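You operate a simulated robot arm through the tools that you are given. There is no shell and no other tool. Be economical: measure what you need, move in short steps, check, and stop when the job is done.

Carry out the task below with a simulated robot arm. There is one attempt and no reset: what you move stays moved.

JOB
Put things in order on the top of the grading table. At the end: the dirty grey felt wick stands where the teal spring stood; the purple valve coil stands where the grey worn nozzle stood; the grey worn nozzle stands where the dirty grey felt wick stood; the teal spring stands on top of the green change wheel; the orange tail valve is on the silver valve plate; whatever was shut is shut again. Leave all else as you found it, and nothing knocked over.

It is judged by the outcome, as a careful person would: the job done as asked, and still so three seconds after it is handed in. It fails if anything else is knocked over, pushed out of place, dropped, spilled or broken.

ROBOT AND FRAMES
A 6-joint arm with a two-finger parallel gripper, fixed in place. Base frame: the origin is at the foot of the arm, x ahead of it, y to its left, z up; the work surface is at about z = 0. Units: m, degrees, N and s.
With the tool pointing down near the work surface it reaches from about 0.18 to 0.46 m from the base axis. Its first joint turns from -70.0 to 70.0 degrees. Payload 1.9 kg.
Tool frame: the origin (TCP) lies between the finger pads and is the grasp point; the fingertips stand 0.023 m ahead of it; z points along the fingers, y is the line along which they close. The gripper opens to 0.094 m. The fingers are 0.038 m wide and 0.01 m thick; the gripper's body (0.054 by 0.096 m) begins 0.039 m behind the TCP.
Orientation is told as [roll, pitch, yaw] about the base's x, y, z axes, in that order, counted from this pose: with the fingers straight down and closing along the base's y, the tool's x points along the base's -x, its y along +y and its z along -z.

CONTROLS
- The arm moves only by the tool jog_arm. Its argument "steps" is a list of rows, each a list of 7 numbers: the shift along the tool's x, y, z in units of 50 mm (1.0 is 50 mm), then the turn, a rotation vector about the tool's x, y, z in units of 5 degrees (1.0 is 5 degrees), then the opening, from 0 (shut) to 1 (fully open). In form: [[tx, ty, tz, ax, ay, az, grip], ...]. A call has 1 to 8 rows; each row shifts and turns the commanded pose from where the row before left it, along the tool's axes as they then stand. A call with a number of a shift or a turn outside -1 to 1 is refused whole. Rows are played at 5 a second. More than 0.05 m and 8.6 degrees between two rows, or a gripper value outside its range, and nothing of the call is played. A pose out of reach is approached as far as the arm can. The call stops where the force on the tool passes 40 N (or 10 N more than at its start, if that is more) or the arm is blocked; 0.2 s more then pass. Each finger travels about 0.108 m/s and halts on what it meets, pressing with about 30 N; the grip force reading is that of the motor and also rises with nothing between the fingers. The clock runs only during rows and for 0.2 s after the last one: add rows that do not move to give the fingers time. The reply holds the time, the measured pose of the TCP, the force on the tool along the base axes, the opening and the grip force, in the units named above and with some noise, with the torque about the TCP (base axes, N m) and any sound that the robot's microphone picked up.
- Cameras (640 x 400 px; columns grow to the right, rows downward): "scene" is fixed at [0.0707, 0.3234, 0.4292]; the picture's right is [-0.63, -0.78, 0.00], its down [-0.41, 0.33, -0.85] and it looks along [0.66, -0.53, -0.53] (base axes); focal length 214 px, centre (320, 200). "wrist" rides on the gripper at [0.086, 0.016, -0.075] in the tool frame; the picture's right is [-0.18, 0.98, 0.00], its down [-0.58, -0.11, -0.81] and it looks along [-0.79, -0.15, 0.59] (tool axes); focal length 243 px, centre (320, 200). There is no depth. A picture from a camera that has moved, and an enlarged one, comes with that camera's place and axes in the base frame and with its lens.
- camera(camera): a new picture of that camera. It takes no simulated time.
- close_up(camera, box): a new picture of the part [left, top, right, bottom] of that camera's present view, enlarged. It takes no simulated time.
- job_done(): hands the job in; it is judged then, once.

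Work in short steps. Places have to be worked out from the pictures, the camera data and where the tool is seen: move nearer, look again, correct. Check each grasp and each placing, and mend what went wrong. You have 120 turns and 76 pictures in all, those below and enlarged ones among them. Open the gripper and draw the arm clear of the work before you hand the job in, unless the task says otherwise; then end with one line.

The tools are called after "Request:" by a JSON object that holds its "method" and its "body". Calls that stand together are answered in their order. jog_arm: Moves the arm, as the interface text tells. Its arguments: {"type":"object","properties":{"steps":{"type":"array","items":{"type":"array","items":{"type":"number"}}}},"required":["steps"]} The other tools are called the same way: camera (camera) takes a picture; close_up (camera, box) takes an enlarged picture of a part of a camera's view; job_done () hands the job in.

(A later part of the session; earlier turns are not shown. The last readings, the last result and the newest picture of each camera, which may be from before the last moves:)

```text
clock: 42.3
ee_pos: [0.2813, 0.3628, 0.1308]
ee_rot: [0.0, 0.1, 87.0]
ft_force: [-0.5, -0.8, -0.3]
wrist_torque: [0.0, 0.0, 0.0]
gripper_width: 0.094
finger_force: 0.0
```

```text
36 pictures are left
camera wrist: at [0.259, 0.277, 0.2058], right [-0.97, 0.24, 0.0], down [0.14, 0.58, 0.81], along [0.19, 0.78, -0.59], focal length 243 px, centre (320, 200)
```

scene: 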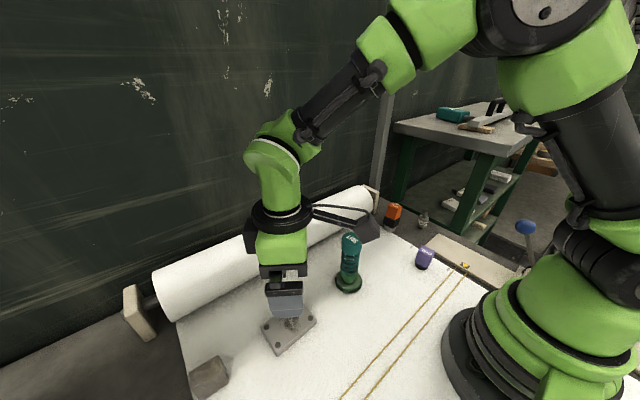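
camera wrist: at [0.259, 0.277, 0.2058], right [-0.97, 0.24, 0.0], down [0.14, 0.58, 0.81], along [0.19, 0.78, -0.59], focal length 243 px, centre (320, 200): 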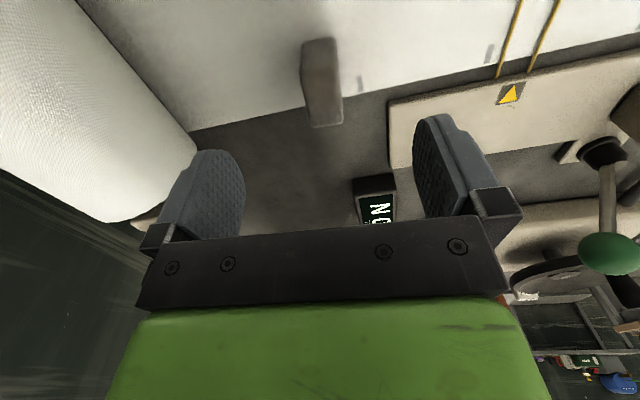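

Block centre confirmed at ≈(0.280, 0.371). Align and descend to z≈0.033.

Request:
{"method": "jog_arm", "body": {"steps": [[-0.1, 0.03, 0.4, 0, 0, 0, 1], [0, 0, 0.6, 0, 0, 0, 1], [0, 0, 0.5, 0, 0, 0, 1], [0, 0, 0.45, 0, 0, 0, 1], [0, 0, 0, 0, 0, 0, 1]]}}

Request:
{"method": "camera", "body": {"camera": "wrist"}}

```text
clock: 43.5
ee_pos: [0.2747, 0.3634, 0.0352]
ee_rot: [0.0, 0.0, 87.1]
ft_force: [0.9, -0.4, 0.2]
wrist_torque: [-0.01, -0.01, 0.0]
gripper_width: 0.0941
finger_force: 0.0
out of reach, approached as far as the arm can: row 3, 4
```

```text
35 pictures are left
camera wrist: at [0.2535, 0.277, 0.1089], right [-0.97, 0.24, 0.0], down [0.14, 0.58, 0.81], along [0.19, 0.78, -0.59], focal length 243 px, centre (320, 200)
```

wrist: 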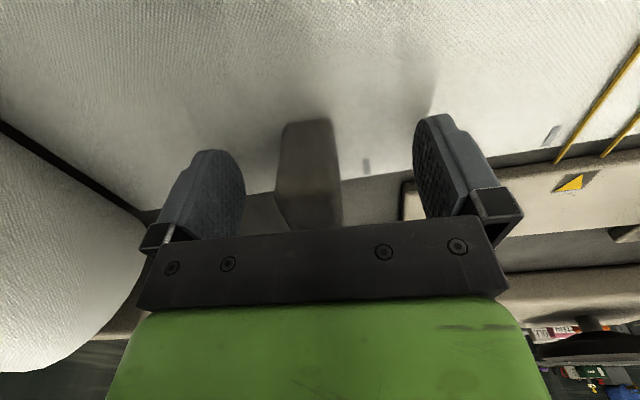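

Reach limit (~0.455 m). Pull back slightly in y so x can line up with the block; the pads still overlap it well.

Request:
{"method": "jog_arm", "body": {"steps": [[0.17, 0, 0, 0, 0, 0, 1], [0, 0, 0, 0, 0, 0, 1]]}}

```text
clock: 44.1
ee_pos: [0.2787, 0.3597, 0.0331]
ee_rot: [0.0, 0.1, 87.0]
ft_force: [0.6, 0.7, -0.5]
wrist_torque: [-0.01, 0.02, 0.02]
gripper_width: 0.094
finger_force: 0.1
out of reach, approached as far as the arm can: row 1
```

Aligned at (0.279, 0.360). Close the gripper.

Request:
{"method": "jog_arm", "body": {"steps": [[0, 0, 0, 0, 0, 0, 0.6], [0, 0, 0, 0, 0, 0, 0.4], [0, 0, 0, 0, 0, 0, 0.25], [0, 0, 0, 0, 0, 0, 0], [0, 0, 0, 0, 0, 0, 0], [0, 0, 0, 0, 0, 0, 0]]}}

Request:
{"method": "jog_arm", "body": {"steps": [[0, 0, -0.05, 0, 0, 0, 0], [0, 0, -0.1, 0, 0, 0, 0], [0, 0, -0.1, 0, 0, 0, 0], [0, 0, -0.15, 0, 0, 0, 0], [0, 0, 0, 0, 0, 0, 0]]}}

Request:
{"method": "camera", "body": {"camera": "wrist"}}

```text
clock: 45.5
ee_pos: [0.2788, 0.3591, 0.0348]
ee_rot: [0.0, 0.0, 87.0]
ft_force: [0.1, 0.2, 1.2]
wrist_torque: [0.01, -0.02, 0.01]
gripper_width: 0.0254
finger_force: 30.3
```

```text
clock: 46.7
ee_pos: [0.2795, 0.3621, 0.0546]
ee_rot: [0.1, 0.1, 87.0]
ft_force: [0.1, -0.1, 0.3]
wrist_torque: [-0.02, 0.01, -0.01]
gripper_width: 0.0253
finger_force: 29.9
out of reach, approached as far as the arm can: row 4
```

```text
34 pictures are left
camera wrist: at [0.2583, 0.2761, 0.1297], right [-0.97, 0.24, 0.0], down [0.14, 0.58, 0.81], along [0.19, 0.78, -0.59], focal length 243 px, centre (320, 200)
```

wrist: 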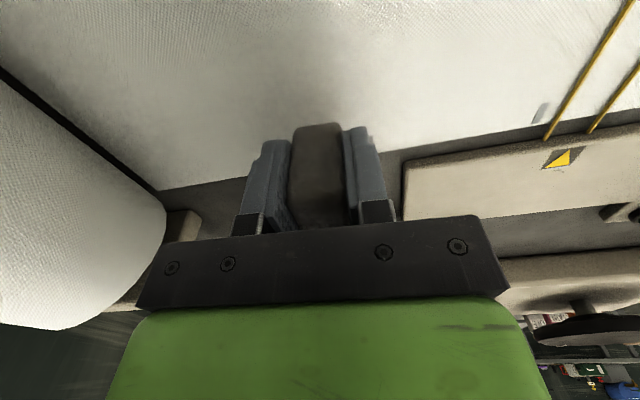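

Wick is held. Lift and retreat, then turn toward yaw 0.

Request:
{"method": "jog_arm", "body": {"steps": [[0.2, 0, -0.3, 0, 0, 0, 0], [0.4, 0, -0.4, 0, 0, 0, 0], [0.4, 0, -0.5, 0, 0, 0, 0], [0.4, 0, -0.5, 0, 0, 0, 0], [0.4, 0, -0.5, 0, 0, 0.5, 0], [0.4, 0, -0.5, 0, 0, 1, 0], [0.4, 0, -0.2, 0, 0, 1, 0], [0, 0, 0, 0, 0, 1, 0]]}}

Request:
{"method": "jog_arm", "body": {"steps": [[0, 0, 0, 0, 0, 1, 0], [0, 0, 0, 0, 0, 1, 0], [0, 0, 0, 0, 0, 1, 0], [0, 0, 0, 0, 0, 1, 0], [0, 0, 0, 0, 0, 1, 0], [0, 0, 0, 0, 0, 1, 0], [0, 0, 0, 0, 0, 1, 0], [0, 0, 0, 0, 0, 1, 0]]}}

Request:
{"method": "jog_arm", "body": {"steps": [[0, 0, 0, 0, 0, 1, 0], [0, 0, 0, 0, 0, 1, 0], [0, 0, 0, 0, 0, 1, 0], [0, 0, 0, 0, 0, 1, 0], [0, 0, 0, 0, 0, 1, 0], [0, 0, 0, 0, 0, 0.9, 0]]}}

```text
clock: 48.5
ee_pos: [0.3374, 0.3007, 0.204]
ee_rot: [0.0, -0.1, 69.3]
ft_force: [-0.4, 0.3, -0.7]
wrist_torque: [0.01, 0.0, -0.01]
gripper_width: 0.0251
finger_force: 29.9
out of reach, approached as far as the arm can: row 1, 2, 3, 4, 5, 6, 7
```

```text
clock: 50.3
ee_pos: [0.3351, 0.3019, 0.205]
ee_rot: [0.0, 0.0, 29.3]
ft_force: [0.5, -0.5, 0.0]
wrist_torque: [-0.02, 0.0, -0.04]
gripper_width: 0.0253
finger_force: 30.1
```

```text
clock: 51.7
ee_pos: [0.3341, 0.3032, 0.2054]
ee_rot: [0.0, 0.0, -0.1]
ft_force: [-1.2, -0.2, 0.1]
wrist_torque: [0.02, -0.03, -0.02]
gripper_width: 0.0254
finger_force: 30.2
```

Now yaw 0 at z 0.205. Carry over to above the vacated spring spot (TCP target (0.287, -0.069)).

Request:
{"method": "jog_arm", "body": {"steps": [[0.2, -0.3, 0, 0, 0, 0, 0], [0.2, -0.6, 0, 0, 0, 0, 0], [0.2, -0.7, 0, 0, 0, 0, 0], [0.2, -0.7, 0, 0, 0, 0, 0], [0.15, -0.7, 0, 0, 0, 0, 0], [0, -0.7, 0, 0, 0, 0, 0], [0, -0.7, 0, 0, 0, 0, 0], [0, -0.7, 0, 0, 0, 0, 0]]}}

Request:
{"method": "jog_arm", "body": {"steps": [[0, -0.7, 0, 0, 0, 0, 0], [0, -0.7, 0, 0, 0, 0, 0], [0, -0.6, 0, 0, 0, 0, 0], [0, -0.34, 0, 0, 0, 0, 0], [0, 0, 0, 0, 0, 0, 0]]}}

Request:
{"method": "camera", "body": {"camera": "wrist"}}

```text
clock: 53.5
ee_pos: [0.3805, 0.2322, 0.2256]
ee_rot: [-0.1, 0.0, 0.1]
ft_force: [0.8, -0.2, -0.4]
wrist_torque: [0.01, -0.01, -0.01]
gripper_width: 0.0251
finger_force: 30.0
out of reach, approached as far as the arm can: row 1, 2, 3, 4, 5, 6, 7, 8
```

```text
clock: 54.7
ee_pos: [0.4165, 0.1513, 0.2348]
ee_rot: [-0.1, 0.0, -0.1]
ft_force: [-0.6, 0.0, -0.5]
wrist_torque: [-0.02, -0.05, 0.0]
gripper_width: 0.0249
finger_force: 30.0
out of reach, approached as far as the arm can: row 1, 2, 3, 4
```

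```text
33 pictures are left
camera wrist: at [0.3293, 0.1683, 0.3098], right [0.19, 0.98, 0.0], down [0.58, -0.11, 0.81], along [0.79, -0.15, -0.59], focal length 243 px, centre (320, 200)
```

wrist: 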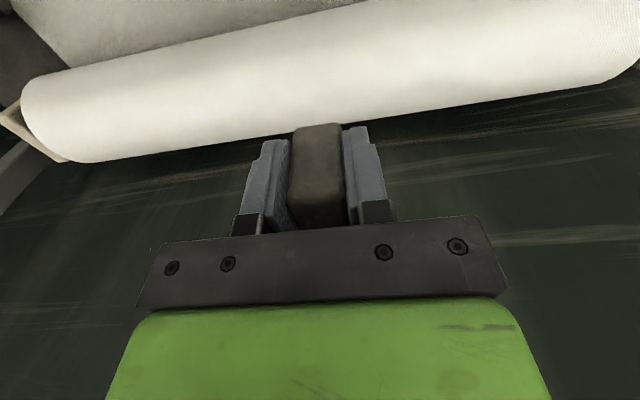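

The arm seems stuck at its stretched limit, so the carry slid along an arc. Test a pure retreat toward the base.

Request:
{"method": "jog_arm", "body": {"steps": [[0.4, 0, 0, 0, 0, 0, 0], [0.4, 0, 0, 0, 0, 0, 0], [0.4, 0, 0, 0, 0, 0, 0]]}}

```text
clock: 55.5
ee_pos: [0.4102, 0.1631, 0.2422]
ee_rot: [0.1, 0.1, -0.1]
ft_force: [-0.1, -0.7, -0.1]
wrist_torque: [-0.03, -0.02, 0.0]
gripper_width: 0.0252
finger_force: 29.7
out of reach, approached as far as the arm can: row 1, 2, 3
```

Radial retreat is blocked. Try a small vertical move and retreat combos to leave the stretched posture.

Request:
{"method": "jog_arm", "body": {"steps": [[0, 0, 0.5, 0, 0, 0, 0], [0, 0, 0.5, 0, 0, 0, 0]]}}

Request:
{"method": "jog_arm", "body": {"steps": [[0, 0, 0, 0, -1, 0, 0], [0, 0, 0, 0, -1, 0, 0]]}}

Request:
{"method": "jog_arm", "body": {"steps": [[0.5, 0, 0, 0, 0, 0, 0], [0.5, 0, 0, 0, 0, 0, 0]]}}

Request:
{"method": "camera", "body": {"camera": "scene"}}

```text
clock: 56.1
ee_pos: [0.4209, 0.165, 0.1962]
ee_rot: [-0.1, 0.0, -0.1]
ft_force: [0.3, 0.5, 0.1]
wrist_torque: [-0.01, 0.0, -0.01]
gripper_width: 0.0251
finger_force: 30.5
out of reach, approached as far as the arm can: row 1, 2
```

```text
clock: 56.7
ee_pos: [0.4457, 0.1755, 0.2003]
ee_rot: [-0.2, -10.0, -0.1]
ft_force: [-0.4, -0.1, -0.3]
wrist_torque: [-0.02, -0.02, -0.01]
gripper_width: 0.0254
finger_force: 30.3
out of reach, approached as far as the arm can: row 1, 2
```

```text
clock: 57.3
ee_pos: [0.4402, 0.1891, 0.2013]
ee_rot: [-0.2, -9.9, 0.0]
ft_force: [-0.5, -0.4, -1.0]
wrist_torque: [-0.01, -0.04, 0.0]
gripper_width: 0.0254
finger_force: 30.5
out of reach, approached as far as the arm can: row 1, 2
```

```text
32 pictures are left
```

scene: 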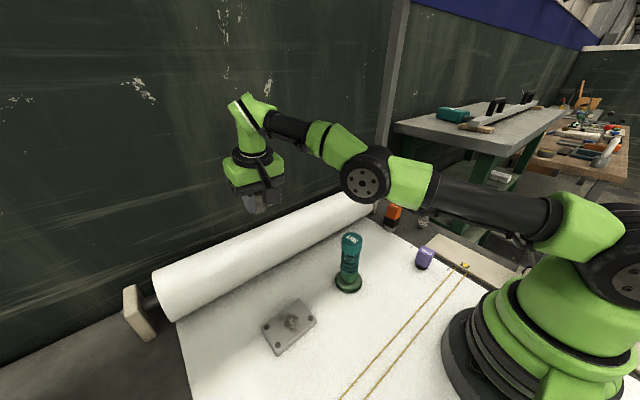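

The elbow is fully stretched. I'll push several large inward steps to see whether it bends out of the singular posture.

Request:
{"method": "jog_arm", "body": {"steps": [[1, 0, 0, 0, 0, 0, 0], [1, 0, 0, 0, 0, 0, 0], [1, 0, 0, 0, 0, 0, 0]]}}

```text
clock: 58.1
ee_pos: [0.4265, 0.2161, 0.2003]
ee_rot: [-0.1, -9.9, 0.1]
ft_force: [-0.6, -0.8, -0.3]
wrist_torque: [0.01, 0.0, 0.0]
gripper_width: 0.0252
finger_force: 29.6
out of reach, approached as far as the arm can: row 1, 2, 3
```

Stuck on the singular elbow (possibly over-straight at its limit). I undo the tilt and try outward nudges followed by inward ones along the radial direction, to flip the elbow back.

Request:
{"method": "jog_arm", "body": {"steps": [[0, 0, 0, 0, 1, 0, 0], [0, 0, 0, 0, 1, 0, 0], [-0.6, 0.3, 0, 0, 0, 0, 0], [0.4, -0.2, 0, 0, 0, 0, 0], [0.4, -0.2, 0, 0, 0, 0, 0]]}}

Request:
{"method": "jog_arm", "body": {"steps": [[-0.2, 0.1, 0, 0, 0, 0, 0], [0.2, -0.1, 0, 0, 0, 0, 0], [0.4, -0.2, 0, 0, 0, 0, 0]]}}

Request:
{"method": "jog_arm", "body": {"steps": [[-0.9, 0.45, 0, 0, 0, 0, 0], [0.2, -0.1, 0, 0, 0, 0, 0], [0.4, -0.2, 0, 0, 0, 0, 0]]}}

```text
clock: 59.3
ee_pos: [0.362, 0.1914, 0.197]
ee_rot: [0.1, -0.1, -0.1]
ft_force: [0.0, -0.5, 0.3]
wrist_torque: [0.01, 0.0, 0.0]
gripper_width: 0.0254
finger_force: 30.0
out of reach, approached as far as the arm can: row 1, 2, 3
```

```text
clock: 60.1
ee_pos: [0.3422, 0.1815, 0.197]
ee_rot: [0.0, 0.0, 0.0]
ft_force: [1.2, -0.4, -0.8]
wrist_torque: [0.02, 0.02, 0.04]
gripper_width: 0.0252
finger_force: 30.7
```

```text
refused: row 1 steps farther than a row can; nothing moved
```

Escaped. Now the arm is at (0.342, 0.182, 0.197), bent again. Carry the wick to above the old spring spot.

Request:
{"method": "jog_arm", "body": {"steps": [[0.3, -0.3, 0, 0, 0, 0, 0], [0.3, -0.6, 0, 0, 0, 0, 0], [0.3, -0.7, 0, 0, 0, 0, 0], [0.21, -0.7, 0, 0, 0, 0, 0], [0, -0.7, 0, 0, 0, 0, 0], [0, -0.7, 0, 0, 0, 0, 0], [0, -0.7, 0, 0, 0, 0, 0], [0, -0.61, 0, 0, 0, 0, 0]]}}

Request:
{"method": "jog_arm", "body": {"steps": [[0, 0, 0.3, 0, 0, 0, 0], [0, 0, 0.6, 0, 0, 0, 0], [0, 0, 0.6, 0, 0, 0, 0], [0, 0, 0.6, 0, 0, 0, 0], [0, 0, 0.5, 0, 0, 0, 0], [0, 0, 0.3, 0, 0, 0, 0], [0, 0, 0, 0, 0, 0, 0]]}}

Request:
{"method": "camera", "body": {"camera": "wrist"}}

Request:
{"method": "close_up", "body": {"camera": "scene", "box": [320, 180, 480, 300]}}

```text
clock: 61.9
ee_pos: [0.2849, -0.0702, 0.1967]
ee_rot: [0.0, -0.1, 0.0]
ft_force: [0.4, -0.3, -0.7]
wrist_torque: [0.04, 0.01, 0.06]
gripper_width: 0.0251
finger_force: 30.1
```

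```text
clock: 63.5
ee_pos: [0.2879, -0.0677, 0.0514]
ee_rot: [0.0, 0.0, -0.2]
ft_force: [0.3, -0.1, 0.1]
wrist_torque: [-0.01, 0.01, -0.01]
gripper_width: 0.025
finger_force: 30.0
```

```text
31 pictures are left
camera wrist: at [0.2006, -0.0515, 0.1268], right [0.19, 0.98, 0.0], down [0.58, -0.11, 0.81], along [0.79, -0.15, -0.59], focal length 243 px, centre (320, 200)
```

wrist: 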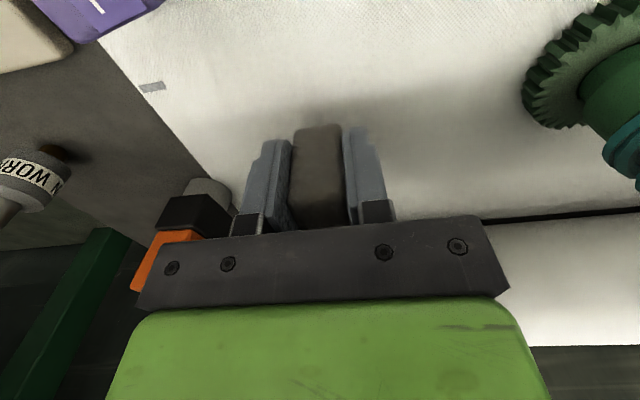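

```text
3.33 times, centred on (400, 240) of scene
camera zoom: at [0.0707, 0.3234, 0.4292], right [-0.63, -0.78, 0.0], down [-0.41, 0.33, -0.85], along [0.66, -0.53, -0.53], focal length 715 px, centre (53, 67)
```

zoom: 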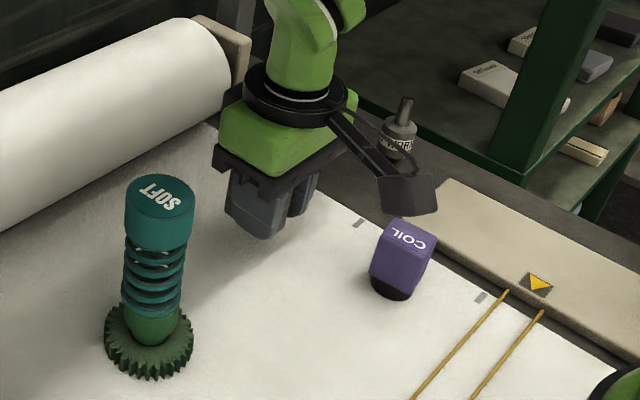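

Wick hangs level above the spot. Lower the last ~16 mm gently.

Request:
{"method": "jog_arm", "body": {"steps": [[0, 0, 0.12, 0, 0, 0, 0], [0, 0, 0.1, 0, 0, 0, 0], [0, 0, 0.06, 0, 0, 0, 0], [0, 0, 0.02, 0, 0, 0, 0], [0, 0, 0, 0, 0, 0, 0]]}}

```text
clock: 64.7
ee_pos: [0.2866, -0.0683, 0.0381]
ee_rot: [0.1, -0.1, 0.0]
ft_force: [-0.1, 0.6, -0.6]
wrist_torque: [-0.01, -0.02, 0.02]
gripper_width: 0.0252
finger_force: 29.6
```

Request:
{"method": "jog_arm", "body": {"steps": [[0, 0, 0.03, 0, 0, 0, 0], [0, 0, 0.02, 0, 0, 0, 0], [0, 0, 0, 0, 0, 0, 0]]}}

```text
clock: 65.5
ee_pos: [0.2876, -0.0681, 0.0362]
ee_rot: [0.0, 0.0, -0.1]
ft_force: [-0.4, 0.9, -0.4]
wrist_torque: [-0.02, 0.01, 0.01]
gripper_width: 0.0253
finger_force: 29.7
```

No contact yet; step down 1 mm at a time.

Request:
{"method": "jog_arm", "body": {"steps": [[0, 0, 0.02, 0, 0, 0, 0], [0, 0, 0.02, 0, 0, 0, 0], [0, 0, 0, 0, 0, 0, 0]]}}

```text
clock: 66.3
ee_pos: [0.2872, -0.0691, 0.0336]
ee_rot: [0.0, 0.1, -0.2]
ft_force: [-3.8, -0.3, 7.3]
wrist_torque: [0.0, 0.0, -0.02]
gripper_width: 0.0253
finger_force: 29.8
```

Contact (7 N). Open and rise clear.

Request:
{"method": "jog_arm", "body": {"steps": [[0, 0, 0, 0, 0, 0, 0.4], [0, 0, 0, 0, 0, 0, 0.6], [0, 0, 0, 0, 0, 0, 0.6], [0, 0, -0.3, 0, 0, 0, 0.6], [0, 0, -0.8, 0, 0, 0, 0.6], [0, 0, -0.8, 0, 0, 0, 0.8], [0, 0, -0.8, 0, 0, 0, 1]]}}

Request:
{"method": "camera", "body": {"camera": "wrist"}}

Request:
{"method": "close_up", "body": {"camera": "scene", "box": [320, 180, 480, 300]}}

```text
clock: 67.9
ee_pos: [0.2869, -0.0685, 0.1695]
ee_rot: [0.1, 0.0, -0.1]
ft_force: [0.8, 0.4, 0.9]
wrist_torque: [0.02, -0.01, 0.03]
gripper_width: 0.0939
finger_force: 0.0
```

```text
29 pictures are left
camera wrist: at [0.2016, -0.0532, 0.2439], right [0.18, 0.98, 0.0], down [0.58, -0.11, 0.81], along [0.79, -0.15, -0.59], focal length 243 px, centre (320, 200)
```

wrist: 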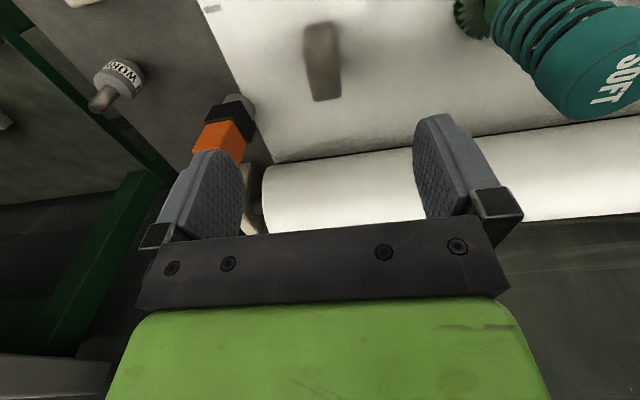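

```text
3.33 times, centred on (400, 240) of scene
camera zoom: at [0.0707, 0.3234, 0.4292], right [-0.63, -0.78, 0.0], down [-0.41, 0.33, -0.85], along [0.66, -0.53, -0.53], focal length 715 px, centre (53, 67)
```

zoom: 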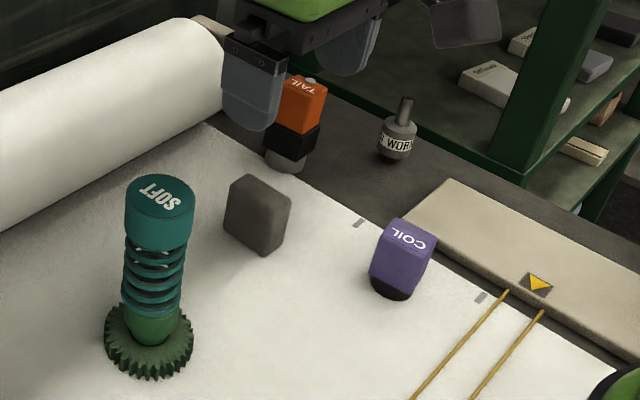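

Wick stands at the spring's old place. Next the nozzle (est. (0.280, -0.251), ~66 mm tall): turn to yaw -42° and go above it.

Request:
{"method": "jog_arm", "body": {"steps": [[0, 0, 0, 0, 0, 1, 0.65], [0, 0, 0, 0, 0, 1, 0.65], [0, 0, 0, 0, 0, 1, 0.65], [0, 0, 0, 0, 0, 1, 0.65], [0, 0, 0, 0, 0, 1, 0.65], [0, 0, 0, 0, 0, 1, 0.65], [0, 0, 0, 0, 0, 1, 0.65], [0, 0, 0, 0, 0, 1.0, 0.65]]}}

Request:
{"method": "jog_arm", "body": {"steps": [[-0.5, -0.6, 0, 0, 0, 0.4, 0.65], [-0.5, -0.6, 0, 0, 0, 0, 0.65], [-0.5, -0.6, 0, 0, 0, 0, 0.65], [-0.5, -0.6, 0, 0, 0, 0, 0.65], [-0.34, -0.4, 0, 0, 0, 0, 0.65], [0, 0, 0, 0, 0, 0, 0.65]]}}

Request:
{"method": "camera", "body": {"camera": "wrist"}}

```text
clock: 69.7
ee_pos: [0.287, -0.0697, 0.1684]
ee_rot: [-0.1, 0.0, -40.1]
ft_force: [0.7, -1.1, 0.2]
wrist_torque: [0.01, 0.01, 0.04]
gripper_width: 0.0609
finger_force: 0.0
```

```text
clock: 71.1
ee_pos: [0.2828, -0.2502, 0.1685]
ee_rot: [0.0, 0.0, -42.0]
ft_force: [-0.1, -0.4, 0.0]
wrist_torque: [-0.01, 0.0, -0.01]
gripper_width: 0.061
finger_force: 0.1
```

```text
27 pictures are left
camera wrist: at [0.2284, -0.1809, 0.2438], right [0.8, 0.61, 0.0], down [0.36, -0.47, 0.81], along [0.49, -0.64, -0.59], focal length 243 px, centre (320, 200)
```

wrist: 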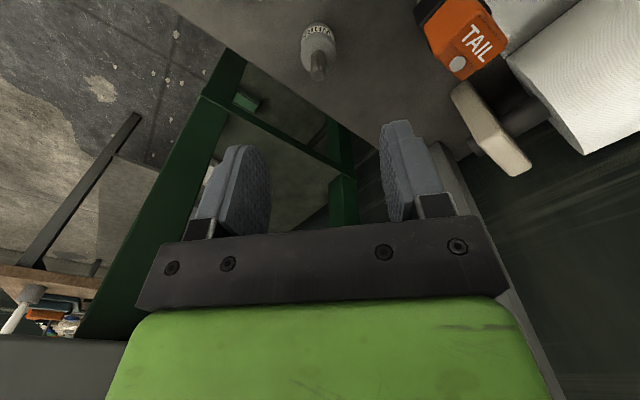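

Nozzle centre ≈ (0.281, -0.252), under the TCP. I apply a 10° outward tilt (to gain reach for the far placing spot later) and descend vertically.

Request:
{"method": "jog_arm", "body": {"steps": [[0, 0, 0, 0, -1, 0, 0.65], [0, 0, 0, 0, -1, 0, 0.65], [0.116, 0, 0.657, 0, 0, 0, 0.65], [0.116, 0, 0.657, 0, 0, 0, 0.65], [0.07, 0, 0.4, 0, 0, 0, 0.65], [0, 0, 0, 0, 0, 0, 0.65]]}}

Request:
{"method": "camera", "body": {"camera": "wrist"}}

Request:
{"method": "close_up", "body": {"camera": "scene", "box": [360, 150, 480, 240]}}

```text
clock: 72.5
ee_pos: [0.2827, -0.2502, 0.0819]
ee_rot: [0.0, -10.0, -42.1]
ft_force: [-0.4, 0.3, 0.4]
wrist_torque: [0.03, -0.02, 0.0]
gripper_width: 0.0611
finger_force: 0.1
```

```text
26 pictures are left
camera wrist: at [0.2194, -0.1731, 0.1399], right [0.79, 0.61, 0.03], down [0.25, -0.37, 0.9], along [0.56, -0.7, -0.44], focal length 243 px, centre (320, 200)
```

wrist: 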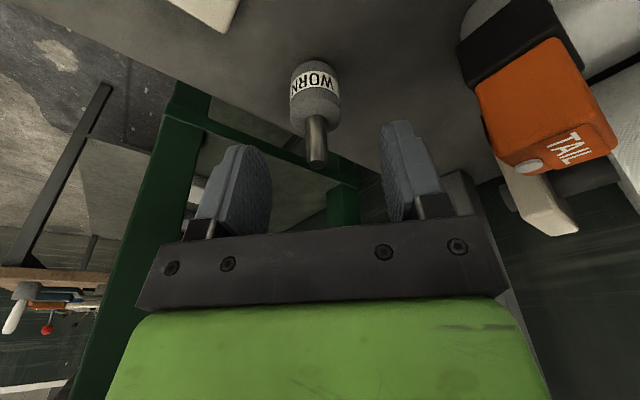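

```text
4.44 times, centred on (420, 195) of scene
camera zoom: at [0.0707, 0.3234, 0.4292], right [-0.63, -0.78, 0.0], down [-0.41, 0.33, -0.85], along [0.66, -0.53, -0.53], focal length 953 px, centre (-124, 222)
```

zoom: 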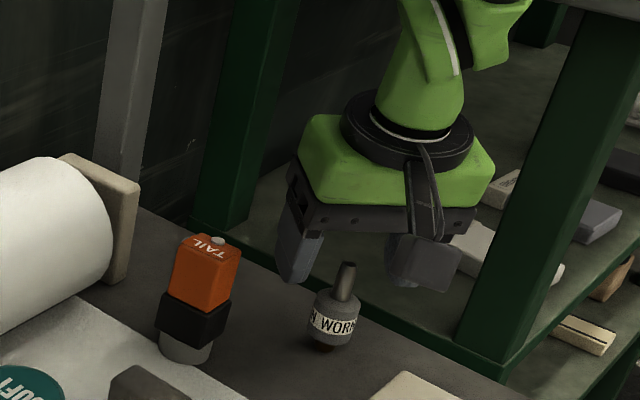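

Aligned laterally; nozzle is ~3 mm further out: N ≈ (0.284, -0.253). Descend to z≈0.034 and close.

Request:
{"method": "jog_arm", "body": {"steps": [[0.05, 0, 0.5, 0, 0, 0, 0.65], [0.057, 0, 0.44, 0, 0, 0, 0.65], [0, 0, 0, 0, 0, 0, 0.65], [0, 0, 0, 0, 0, 0, 0.4], [0, 0, 0, 0, 0, 0, 0.2], [0, 0, 0, 0, 0, 0, 0], [0, 0, 0, 0, 0, 0, 0], [0, 0, 0, 0, 0, 0, 0]]}}

Request:
{"method": "camera", "body": {"camera": "wrist"}}

```text
clock: 74.3
ee_pos: [0.2813, -0.253, 0.0341]
ee_rot: [0.0, -10.0, -42.0]
ft_force: [0.5, -0.5, 3.1]
wrist_torque: [-0.06, -0.06, 0.01]
gripper_width: 0.0261
finger_force: 30.1
```

```text
24 pictures are left
camera wrist: at [0.2199, -0.1752, 0.092], right [0.79, 0.61, 0.03], down [0.25, -0.37, 0.9], along [0.56, -0.7, -0.44], focal length 243 px, centre (320, 200)
```

wrist: 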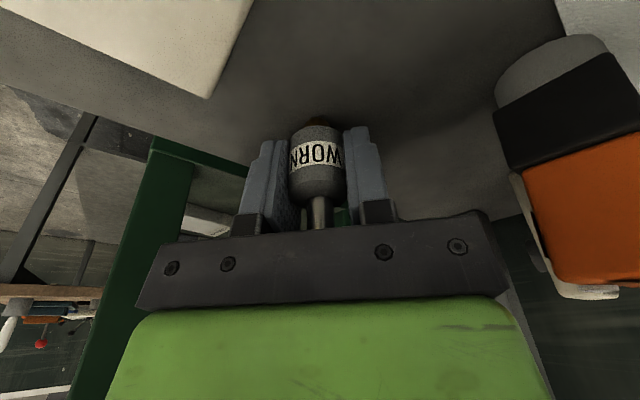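

Nozzle gripped (26 mm). Lift straight up in base frame, accounting for the tilt.

Request:
{"method": "jog_arm", "body": {"steps": [[-0.017, 0, -0.099, 0, 0, 0, 0], [-0.035, 0, -0.197, 0, 0, 0, 0], [-0.07, 0, -0.394, 0, 0, 0, 0], [-0.087, 0, -0.49, 0, 0, 0, 0], [-0.087, 0, -0.49, 0, 0, 0, 0], [-0.087, 0, -0.49, 0, 0, 0, 0], [-0.087, 0, -0.49, 0, 0, 0, 0], [-0.087, 0, -0.49, 0, 0, 0, 0]]}}

Request:
{"method": "jog_arm", "body": {"steps": [[0.01, 0.3, 0, -0.087, 0, -0.49, 0], [0.029, 0.66, 0, -0.174, 0, -0.985, 0], [0.029, 0.66, 0, -0.174, 0, -0.985, 0], [0.029, 0.66, 0, -0.174, 0, -0.985, 0], [0.029, 0.66, 0, -0.174, 0, -0.985, 0], [0.029, 0.66, 0, -0.174, 0, -0.985, 0], [0.029, 0.66, 0, -0.174, 0, -0.985, 0], [0.029, 0.66, 0, -0.174, 0, -0.985, 0]]}}

Request:
{"method": "camera", "body": {"camera": "wrist"}}

```text
clock: 76.1
ee_pos: [0.285, -0.2512, 0.194]
ee_rot: [0.0, -10.0, -42.0]
ft_force: [-0.4, 0.2, -0.9]
wrist_torque: [-0.02, 0.01, -0.03]
gripper_width: 0.0263
finger_force: 30.1
```

```text
clock: 77.9
ee_pos: [0.3783, -0.0315, 0.1895]
ee_rot: [0.0, -10.0, -4.5]
ft_force: [0.1, -0.3, -0.5]
wrist_torque: [0.0, 0.02, -0.01]
gripper_width: 0.0256
finger_force: 29.9
```

```text
23 pictures are left
camera wrist: at [0.2807, -0.0074, 0.2487], right [0.26, 0.97, 0.03], down [0.42, -0.14, 0.89], along [0.87, -0.22, -0.45], focal length 243 px, centre (320, 200)
```

wrist: 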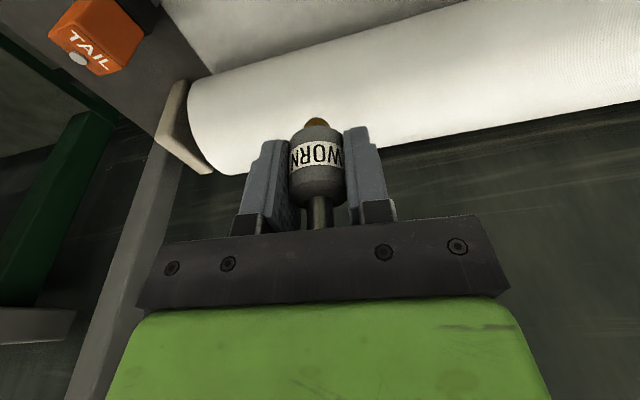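

Held well. Continue the arc toward azimuth ~53°.

Request:
{"method": "jog_arm", "body": {"steps": [[0.029, 0.66, 0, -0.174, 0, -0.985, 0], [0.029, 0.66, 0, -0.174, 0, -0.985, 0], [0.029, 0.66, 0, -0.174, 0, -0.985, 0], [0.029, 0.66, 0, -0.174, 0, -0.985, 0], [0.029, 0.66, 0, -0.174, 0, -0.985, 0], [0.029, 0.66, 0, -0.174, 0, -0.985, 0], [0.029, 0.66, 0, -0.174, 0, -0.985, 0], [0.029, 0.66, 0, -0.174, 0, -0.985, 0]]}}

Request:
{"method": "jog_arm", "body": {"steps": [[0.029, 0.66, 0, -0.174, 0, -0.985, 0], [0.029, 0.66, 0, -0.174, 0, -0.985, 0], [0.029, 0.66, 0, -0.174, 0, -0.985, 0], [0.015, 0.33, 0, -0.087, 0, -0.49, 0], [0, 0, 0, 0, 0, 0, 0]]}}

```text
clock: 79.7
ee_pos: [0.3069, 0.2191, 0.1869]
ee_rot: [0.0, -10.0, 35.4]
ft_force: [-1.0, -0.1, 0.0]
wrist_torque: [0.01, -0.01, -0.02]
gripper_width: 0.0257
finger_force: 30.3
```

```text
clock: 80.9
ee_pos: [0.2289, 0.3041, 0.1893]
ee_rot: [0.0, -10.1, 52.9]
ft_force: [-0.5, 0.3, -1.0]
wrist_torque: [0.03, 0.0, -0.02]
gripper_width: 0.0255
finger_force: 29.8
```

Over the left side now. Descend to z≈0.075 while retracted, then extend outward about 84 mm toward W=(0.280, 0.371).

Request:
{"method": "jog_arm", "body": {"steps": [[0.07, 0, 0.394, 0, 0, 0, 0], [0.1, 0, 0.56, 0, 0, 0, 0], [0.1, 0, 0.56, 0, 0, 0, 0], [0.1, 0, 0.56, 0, 0, 0, 0], [0.035, 0, 0.197, 0, 0, 0, 0], [0, 0, 0, 0, 0, 0, 0]]}}

Request:
{"method": "jog_arm", "body": {"steps": [[-0.3, 0, 0.053, 0, 0, 0, 0], [-0.4, 0, 0.07, 0, 0, 0, 0], [-0.4, 0, 0.07, 0, 0, 0, 0], [-0.35, 0, 0.062, 0, 0, 0, 0], [0, 0, 0, 0, 0, 0, 0]]}}

Request:
{"method": "camera", "body": {"camera": "wrist"}}

Request:
{"method": "close_up", "body": {"camera": "scene", "box": [150, 280, 342, 400]}}

```text
clock: 82.3
ee_pos: [0.2291, 0.3026, 0.0739]
ee_rot: [-0.1, -10.0, 52.8]
ft_force: [0.4, 0.2, 0.3]
wrist_torque: [0.01, -0.04, -0.02]
gripper_width: 0.0258
finger_force: 30.5
```

```text
clock: 83.5
ee_pos: [0.274, 0.3606, 0.0734]
ee_rot: [0.0, -9.9, 53.0]
ft_force: [0.1, -0.2, -0.4]
wrist_torque: [-0.02, -0.01, -0.02]
gripper_width: 0.0253
finger_force: 29.7
```

```text
22 pictures are left
camera wrist: at [0.2006, 0.2923, 0.1319], right [-0.67, 0.74, 0.03], down [0.35, 0.28, 0.89], along [0.65, 0.61, -0.45], focal length 243 px, centre (320, 200)
```

wrist: 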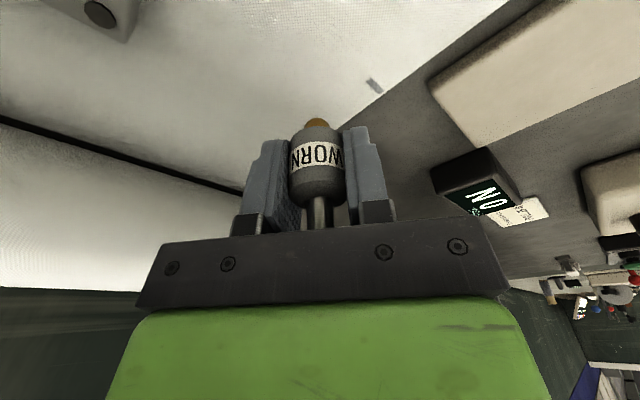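

```text
3.33 times, centred on (246, 340) of scene
camera zoom: at [0.0707, 0.3234, 0.4292], right [-0.63, -0.78, 0.0], down [-0.41, 0.33, -0.85], along [0.66, -0.53, -0.53], focal length 715 px, centre (567, -267)
```

zoom: 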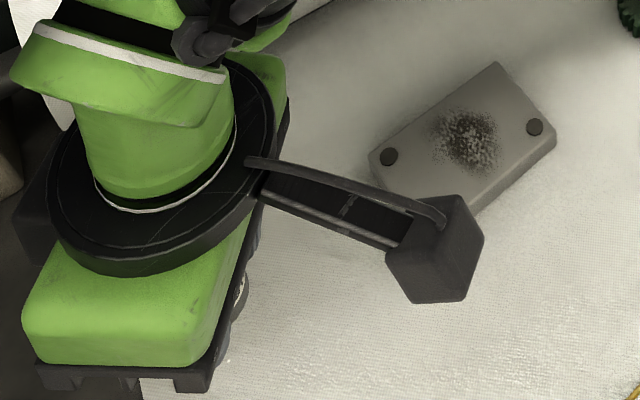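

Continue outward ~12 mm, then descend in gentle steps.

Request:
{"method": "jog_arm", "body": {"steps": [[-0.12, 0, 0.02, 0, 0, 0, 0], [-0.1, 0, 0.018, 0, 0, 0, 0], [0.035, 0, 0.197, 0, 0, 0, 0], [0.035, 0, 0.197, 0, 0, 0, 0], [0.03, 0, 0.17, 0, 0, 0, 0], [0, 0, 0, 0, 0, 0, 0]]}}

```text
clock: 84.9
ee_pos: [0.2785, 0.3697, 0.0429]
ee_rot: [0.1, -10.0, 52.7]
ft_force: [-0.1, -0.3, 0.1]
wrist_torque: [0.02, -0.01, -0.01]
gripper_width: 0.0253
finger_force: 30.2
```

No reach warning; lower the last ~8 mm in small steps.

Request:
{"method": "jog_arm", "body": {"steps": [[0.014, 0, 0.079, 0, 0, 0, 0], [0.007, 0, 0.04, 0, 0, 0, 0], [0.005, 0, 0.03, 0, 0, 0, 0], [0, 0, 0, 0, 0, 0, 0]]}}

```text
clock: 85.9
ee_pos: [0.2801, 0.3699, 0.0357]
ee_rot: [0.0, -10.0, 52.8]
ft_force: [-2.5, -2.9, 5.1]
wrist_torque: [-0.04, 0.06, 0.02]
gripper_width: 0.0258
finger_force: 30.3
```

Contact felt. Release and look.

Request:
{"method": "jog_arm", "body": {"steps": [[0, 0, 0, 0, 0, 0, 0.35], [0, 0, 0, 0, 0, 0, 0.5], [0, 0, 0, 0, 0, 0, 0.65], [0, 0, 0, 0, 0, 0, 0.65]]}}

Request:
{"method": "camera", "body": {"camera": "wrist"}}

```text
clock: 86.9
ee_pos: [0.2798, 0.3693, 0.0367]
ee_rot: [0.0, -10.0, 52.9]
ft_force: [-0.2, 0.1, 2.0]
wrist_torque: [0.03, -0.01, 0.0]
gripper_width: 0.0611
finger_force: 0.0
```

```text
20 pictures are left
camera wrist: at [0.2069, 0.3013, 0.0943], right [-0.67, 0.74, 0.03], down [0.35, 0.28, 0.9], along [0.65, 0.61, -0.44], focal length 243 px, centre (320, 200)
```

wrist: 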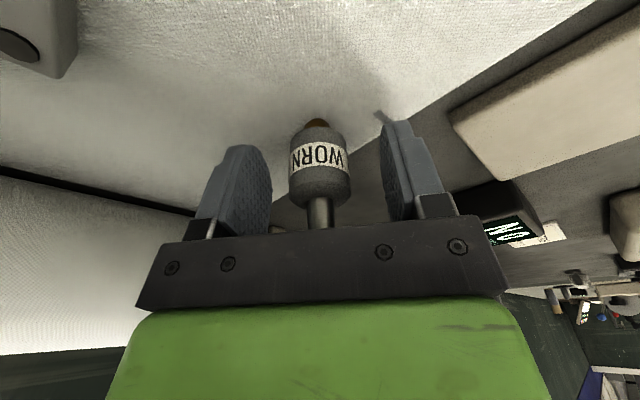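

Nozzle stands upright at the wick's old place. Withdraw along the tool axis, then untilt and check from the scene camera.

Request:
{"method": "jog_arm", "body": {"steps": [[0, 0, -0.3, 0, 0, 0, 0.65], [0, 0, -0.6, 0, 0, 0, 0.65], [0.2, 0, -0.8, 0, 0, 0, 0.65], [0.5, 0, -0.7, 0, 0, 0, 0.65], [0.6, 0, -0.6, 0, 1, 0, 0.65], [0.7, 0, -0.3, 0, 1, 0, 0.65], [0.6, 0, 0, 0, 0, 0, 0.65]]}}

Request:
{"method": "close_up", "body": {"camera": "scene", "box": [150, 280, 342, 400]}}

```text
clock: 88.5
ee_pos: [0.1839, 0.2446, 0.1868]
ee_rot: [0.1, 0.1, 52.8]
ft_force: [0.4, 1.0, 0.2]
wrist_torque: [-0.02, 0.01, 0.03]
gripper_width: 0.061
finger_force: 0.2
```

```text
3.33 times, centred on (246, 340) of scene
camera zoom: at [0.0707, 0.3234, 0.4292], right [-0.63, -0.78, 0.0], down [-0.41, 0.33, -0.85], along [0.66, -0.53, -0.53], focal length 715 px, centre (567, -267)
```

zoom: 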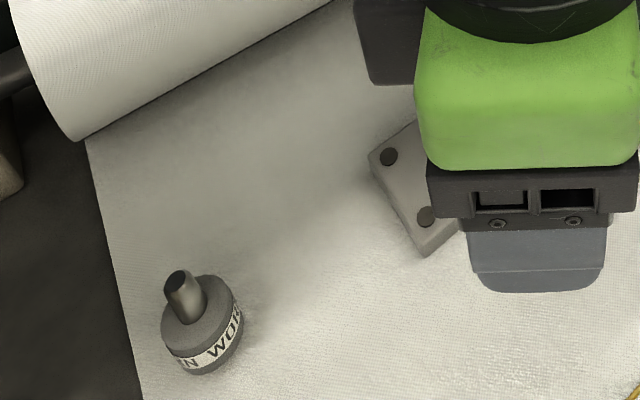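

Nozzle is well placed. Next the coil: turn to yaw 0 and travel toward it at safe height.

Request:
{"method": "jog_arm", "body": {"steps": [[0, 0, 0, 0, 0, 1, 0.8], [-0.3, 0, 0, 0, 0, 1, 0.8], [-0.4, 0, 0, 0, 0, 1, 0.8], [0, 0, 0, 0, 0, 1, 0.8], [0, 0, 0, 0, 0, 1, 0.8], [0, 0, 0, 0, 0, 1, 0.8], [0, 0, 0, 0, 0, 1, 0.8], [0, 0, 0, 0, 0, 1, 0.8]]}}

Request:
{"method": "jog_arm", "body": {"steps": [[0, 0, 0, 0, 0, 1, 0.8], [0, 0, 0, 0, 0, 1, 0.8], [0, -0.5, 0, 0, 0, 0.6, 0.8], [0, -0.9, 0, 0, 0, 0, 0.8], [0, -0.9, 0, 0, 0, 0, 0.8], [0, -0.9, 0, 0, 0, 0, 0.8], [0, -0.9, 0, 0, 0, 0, 0.8], [0, -0.9, 0, 0, 0, 0, 0.8]]}}

```text
clock: 90.3
ee_pos: [0.2105, 0.2686, 0.184]
ee_rot: [-0.1, 0.1, 12.7]
ft_force: [0.8, -0.5, -1.3]
wrist_torque: [0.0, 0.01, 0.0]
gripper_width: 0.0749
finger_force: 0.0
```

```text
clock: 92.1
ee_pos: [0.2092, 0.0205, 0.1853]
ee_rot: [0.0, -0.1, -0.1]
ft_force: [-0.2, 0.2, -0.6]
wrist_torque: [-0.02, -0.02, -0.03]
gripper_width: 0.0754
finger_force: 0.3
```

Continue to above the coil and look.

Request:
{"method": "jog_arm", "body": {"steps": [[0, -0.9, 0, 0, 0, 0, 0.8], [0.1, -0.9, 0, 0, 0, 0, 0.8], [0.1, -0.77, 0, 0, 0, 0, 0.8], [0, 0, 0, 0, 0, 0, 0.8]]}}

Request:
{"method": "camera", "body": {"camera": "wrist"}}

```text
clock: 93.1
ee_pos: [0.2023, -0.1082, 0.1832]
ee_rot: [-0.1, 0.0, -0.2]
ft_force: [-0.6, 0.5, -0.5]
wrist_torque: [0.04, -0.01, -0.02]
gripper_width: 0.075
finger_force: 0.2
```

```text
18 pictures are left
camera wrist: at [0.114, -0.0921, 0.2575], right [0.19, 0.98, 0.0], down [0.58, -0.11, 0.81], along [0.79, -0.15, -0.59], focal length 243 px, centre (320, 200)
```

wrist: 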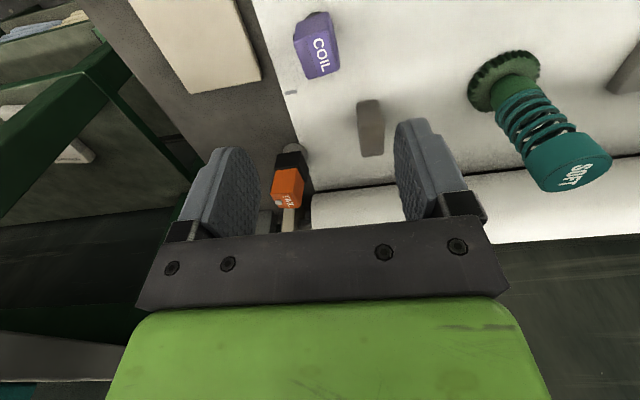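

Enlarge the coil in the wrist view and scene view.

Request:
{"method": "close_up", "body": {"camera": "wrist", "box": [270, 0, 370, 90]}}

Request:
{"method": "close_up", "body": {"camera": "scene", "box": [380, 220, 476, 292]}}

```text
4.44 times, centred on (320, 45) of wrist
camera zoom: at [0.114, -0.0921, 0.2575], right [0.19, 0.98, 0.0], down [0.58, -0.11, 0.81], along [0.79, -0.15, -0.59], focal length 1078 px, centre (320, 889)
```

zoom: 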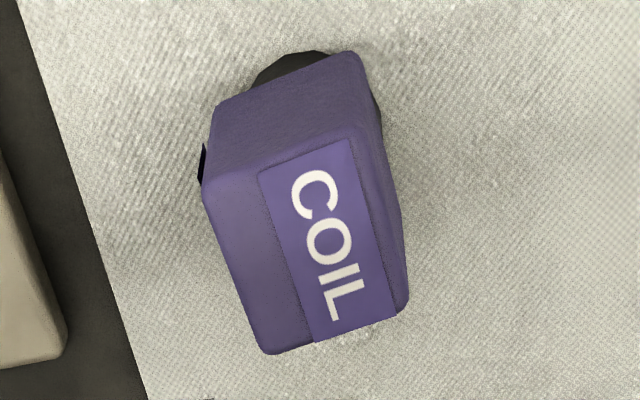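

```text
5.56 times, centred on (428, 256) of scene
camera zoom: at [0.0707, 0.3234, 0.4292], right [-0.63, -0.78, 0.0], down [-0.41, 0.33, -0.85], along [0.66, -0.53, -0.53], focal length 1192 px, centre (-280, -111)
```

zoom: 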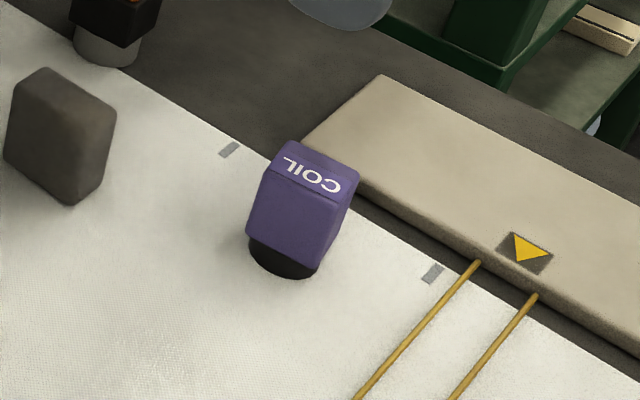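

Coil top centre ≈ (0.199, -0.110, 0.052), box ~28 mm, rotated ~+7°. Align yaw, narrow the opening to 50 mm, and descend.

Request:
{"method": "jog_arm", "body": {"steps": [[0.07, -0.03, 0, 0, 0, -1, 0.55], [0, 0, 0.3, 0, 0, -0.4, 0.55], [0, 0, 0.6, 0, 0, 0, 0.55], [0, 0, 0.6, 0, 0, 0, 0.55], [0, 0, 0.3, 0, 0, 0, 0.55], [0, 0, 0, 0, 0, 0, 0.55]]}}

Request:
{"method": "camera", "body": {"camera": "wrist"}}

```text
clock: 94.5
ee_pos: [0.1968, -0.1086, 0.0947]
ee_rot: [0.0, 0.0, 6.9]
ft_force: [0.2, -0.3, -0.3]
wrist_torque: [-0.01, 0.0, 0.02]
gripper_width: 0.0516
finger_force: 0.2
```

```text
15 pictures are left
camera wrist: at [0.1078, -0.1037, 0.1696], right [0.07, 1.0, 0.0], down [0.59, -0.04, 0.81], along [0.8, -0.05, -0.59], focal length 243 px, centre (320, 200)
```

wrist: 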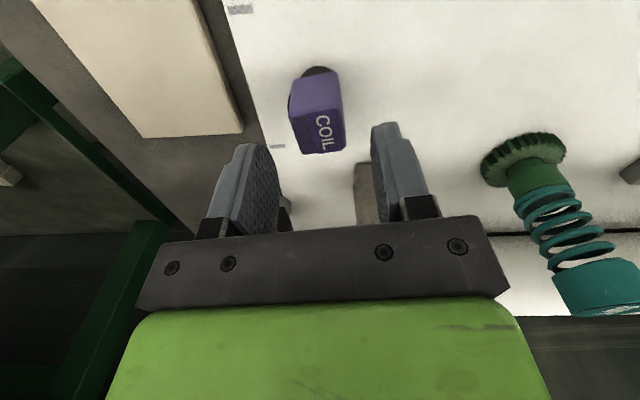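

Aligned within ~2 mm. Descend to z≈0.036 and close.

Request:
{"method": "jog_arm", "body": {"steps": [[-0.03, -0.02, 0.5, 0, 0, 0, 0.55], [0, 0, 0.5, 0, 0, 0, 0.55], [0, 0, 0.17, 0, 0, 0, 0.55], [0, 0, 0, 0, 0, 0, 0.55], [0, 0, 0, 0, 0, 0, 0.3], [0, 0, 0, 0, 0, 0, 0], [0, 0, 0, 0, 0, 0, 0], [0, 0, 0, 0, 0, 0, 0]]}}

Request:
{"method": "jog_arm", "body": {"steps": [[0, 0, -0.05, 0, 0, 0, 0], [0, 0, -0.2, 0, 0, 0, 0], [0, 0, -0.4, 0, 0, 0, 0], [0, 0, -0.5, 0, 0, 0, 0], [0, 0, -0.5, 0, 0, 0, 0], [0, 0, -0.5, 0, 0, 0, 0], [0, 0, -0.4, 0, 0, 0, 0], [0, 0, 0, 0, 0, 0, 0]]}}

Request:
{"method": "camera", "body": {"camera": "wrist"}}

```text
clock: 96.3
ee_pos: [0.2008, -0.1094, 0.0363]
ee_rot: [-0.1, 0.0, 6.9]
ft_force: [1.2, 0.2, 0.0]
wrist_torque: [0.0, 0.01, 0.01]
gripper_width: 0.0297
finger_force: 30.3
```

```text
clock: 98.1
ee_pos: [0.1975, -0.1097, 0.1637]
ee_rot: [0.0, 0.0, 6.8]
ft_force: [0.4, 1.0, -0.9]
wrist_torque: [-0.02, -0.03, -0.03]
gripper_width: 0.0297
finger_force: 30.0
```

```text
14 pictures are left
camera wrist: at [0.1093, -0.1049, 0.239], right [0.07, 1.0, 0.0], down [0.59, -0.04, 0.81], along [0.8, -0.05, -0.59], focal length 243 px, centre (320, 200)
```

wrist: 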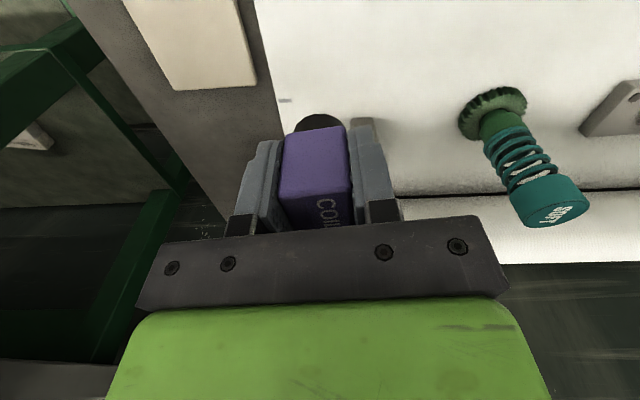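

Coil held. Carry to above the nozzle's old place N=(0.283, -0.253).

Request:
{"method": "jog_arm", "body": {"steps": [[-0.15, -0.35, 0, 0, 0, 0, 0], [-0.25, -0.55, 0, 0, 0, 0, 0], [-0.25, -0.55, 0, 0, 0, 0, 0], [-0.25, -0.55, 0, 0, 0, 0, 0], [-0.25, -0.55, 0, 0, 0, 0, 0], [-0.177, -0.5, 0, 0, 0, 0, 0], [0, 0, 0, 0, 0, 0, 0]]}}

Request:
{"method": "jog_arm", "body": {"steps": [[0, 0, 0.3, 0, 0, 0, 0], [0, 0, 0.5, 0, 0, 0, 0], [0, 0, 0.5, 0, 0, 0, 0], [0, 0, 0.5, 0, 0, 0, 0], [0, 0, 0.4, 0, 0, 0, 0], [0, 0, 0.1, 0, 0, 0, 0], [0, 0, 0, 0, 0, 0, 0]]}}

Request:
{"method": "close_up", "body": {"camera": "scene", "box": [360, 160, 480, 250]}}

```text
clock: 99.7
ee_pos: [0.2813, -0.252, 0.1637]
ee_rot: [0.0, 0.0, 6.9]
ft_force: [0.9, 0.6, -1.2]
wrist_torque: [-0.04, 0.03, 0.0]
gripper_width: 0.0297
finger_force: 30.1
```

```text
clock: 101.3
ee_pos: [0.2826, -0.2541, 0.0484]
ee_rot: [0.0, 0.1, 6.9]
ft_force: [0.2, 0.4, -1.6]
wrist_torque: [-0.01, -0.02, -0.02]
gripper_width: 0.0295
finger_force: 29.4
```

```text
4.44 times, centred on (420, 205) of scene
camera zoom: at [0.0707, 0.3234, 0.4292], right [-0.63, -0.78, 0.0], down [-0.41, 0.33, -0.85], along [0.66, -0.53, -0.53], focal length 953 px, centre (-124, 178)
```

zoom: 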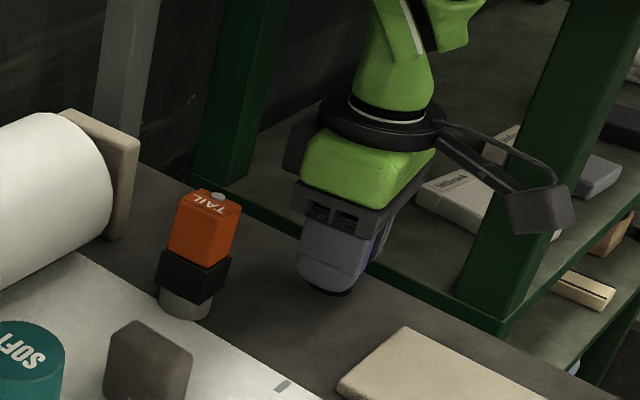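

Clear of the tail valve. Lower the last ~12 mm.

Request:
{"method": "jog_arm", "body": {"steps": [[0, 0, 0.1, 0, 0, 0, 0], [0, 0, 0.06, 0, 0, 0, 0], [0, 0, 0.04, 0, 0, 0, 0], [0, 0, 0.02, 0, 0, 0, 0], [0, 0, 0, 0, 0, 0, 0]]}}

```text
clock: 102.5
ee_pos: [0.2825, -0.2538, 0.0378]
ee_rot: [-0.1, 0.0, 6.9]
ft_force: [1.0, -0.2, -0.5]
wrist_torque: [-0.02, -0.03, 0.02]
gripper_width: 0.0296
finger_force: 29.6
```

Request:
{"method": "jog_arm", "body": {"steps": [[0, 0, 0.02, 0, 0, 0, 0], [0, 0, 0.02, 0, 0, 0, 0], [0, 0, 0, 0, 0, 0, 0]]}}

```text
clock: 103.3
ee_pos: [0.2837, -0.2545, 0.0361]
ee_rot: [0.0, -0.1, 6.9]
ft_force: [0.7, -0.6, -0.7]
wrist_torque: [-0.01, -0.05, 0.02]
gripper_width: 0.0295
finger_force: 29.8
```

Still free; step 1 mm further twice.

Request:
{"method": "jog_arm", "body": {"steps": [[0, 0, 0.02, 0, 0, 0, 0], [0, 0, 0.01, 0, 0, 0, 0], [0, 0, 0, 0, 0, 0, 0]]}}

```text
clock: 104.1
ee_pos: [0.2837, -0.2542, 0.0339]
ee_rot: [0.0, 0.0, 6.9]
ft_force: [-0.4, -0.9, -0.5]
wrist_torque: [0.01, 0.04, -0.01]
gripper_width: 0.0294
finger_force: 30.4
```

The bare table is slightly lower than the sheet. Continue by 1 mm steps.

Request:
{"method": "jog_arm", "body": {"steps": [[0, 0, 0.02, 0, 0, 0, 0], [0, 0, 0.01, 0, 0, 0, 0], [0, 0, 0, 0, 0, 0, 0]]}}

```text
clock: 104.9
ee_pos: [0.2844, -0.2553, 0.0337]
ee_rot: [-0.2, 0.0, 6.9]
ft_force: [-2.7, -1.4, 9.6]
wrist_torque: [0.02, 0.08, -0.02]
gripper_width: 0.0294
finger_force: 30.0
```

Contact (≈10 N). Release, rise, and look.

Request:
{"method": "jog_arm", "body": {"steps": [[0, 0, 0, 0, 0, 0, 0.4], [0, 0, 0, 0, 0, 0, 0.55], [0, 0, 0, 0, 0, 0, 0.55], [0, 0, -0.3, 0, 0, 0, 0.55], [0, 0, -0.7, 0, 0, 0, 0.55], [0, 0, -0.9, 0, 0, 0, 0.55], [0, 0, -0.9, 0, 0, 0, 0.55]]}}

Request:
{"method": "close_up", "body": {"camera": "scene", "box": [360, 160, 480, 250]}}

```text
clock: 106.5
ee_pos: [0.2808, -0.254, 0.1749]
ee_rot: [0.1, 0.0, 6.8]
ft_force: [-0.5, -0.7, -0.2]
wrist_torque: [0.03, -0.01, 0.01]
gripper_width: 0.0516
finger_force: 0.0
```

```text
4.44 times, centred on (420, 205) of scene
camera zoom: at [0.0707, 0.3234, 0.4292], right [-0.63, -0.78, 0.0], down [-0.41, 0.33, -0.85], along [0.66, -0.53, -0.53], focal length 953 px, centre (-124, 178)
```

zoom: 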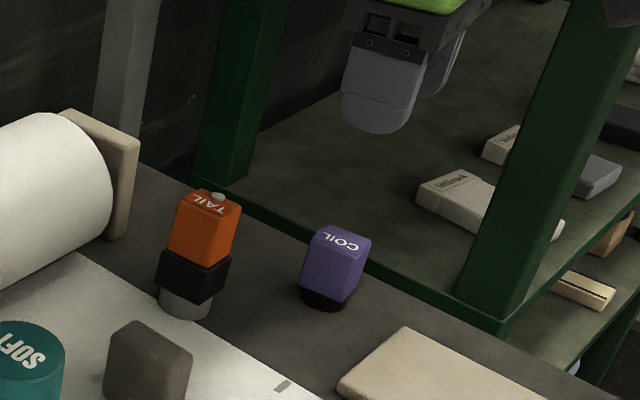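

Coil stands at N. Next the orange tail valve, est. (0.338, -0.171), ~84 mm tall. Move above and look.

Request:
{"method": "jog_arm", "body": {"steps": [[-0.3, 0.4, -0.2, 0, 0, 0, 0.6], [-0.4, 0.6, -0.2, 0, 0, 0, 0.7], [-0.4, 0.54, 0, 0, 0, 0, 0.75], [0, 0, 0, 0, 0, 0, 0.75]]}}

Request:
{"method": "camera", "body": {"camera": "wrist"}}

```text
clock: 107.5
ee_pos: [0.3272, -0.173, 0.1934]
ee_rot: [0.0, -0.1, 6.8]
ft_force: [-0.6, -0.4, 0.5]
wrist_torque: [-0.05, -0.01, 0.01]
gripper_width: 0.0702
finger_force: 0.1
```

```text
11 pictures are left
camera wrist: at [0.2389, -0.1671, 0.2681], right [0.07, 1.0, 0.0], down [0.59, -0.04, 0.81], along [0.8, -0.05, -0.59], focal length 243 px, centre (320, 200)
```

wrist: 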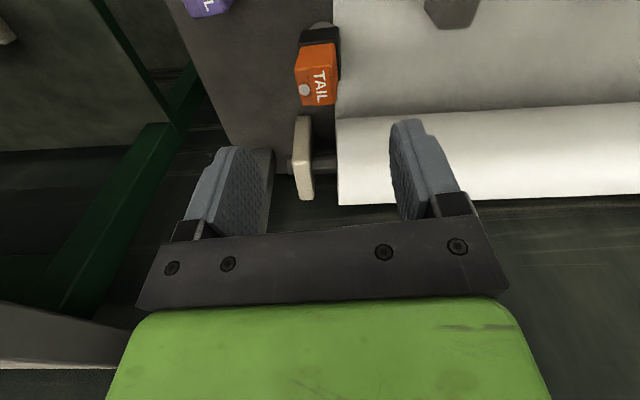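

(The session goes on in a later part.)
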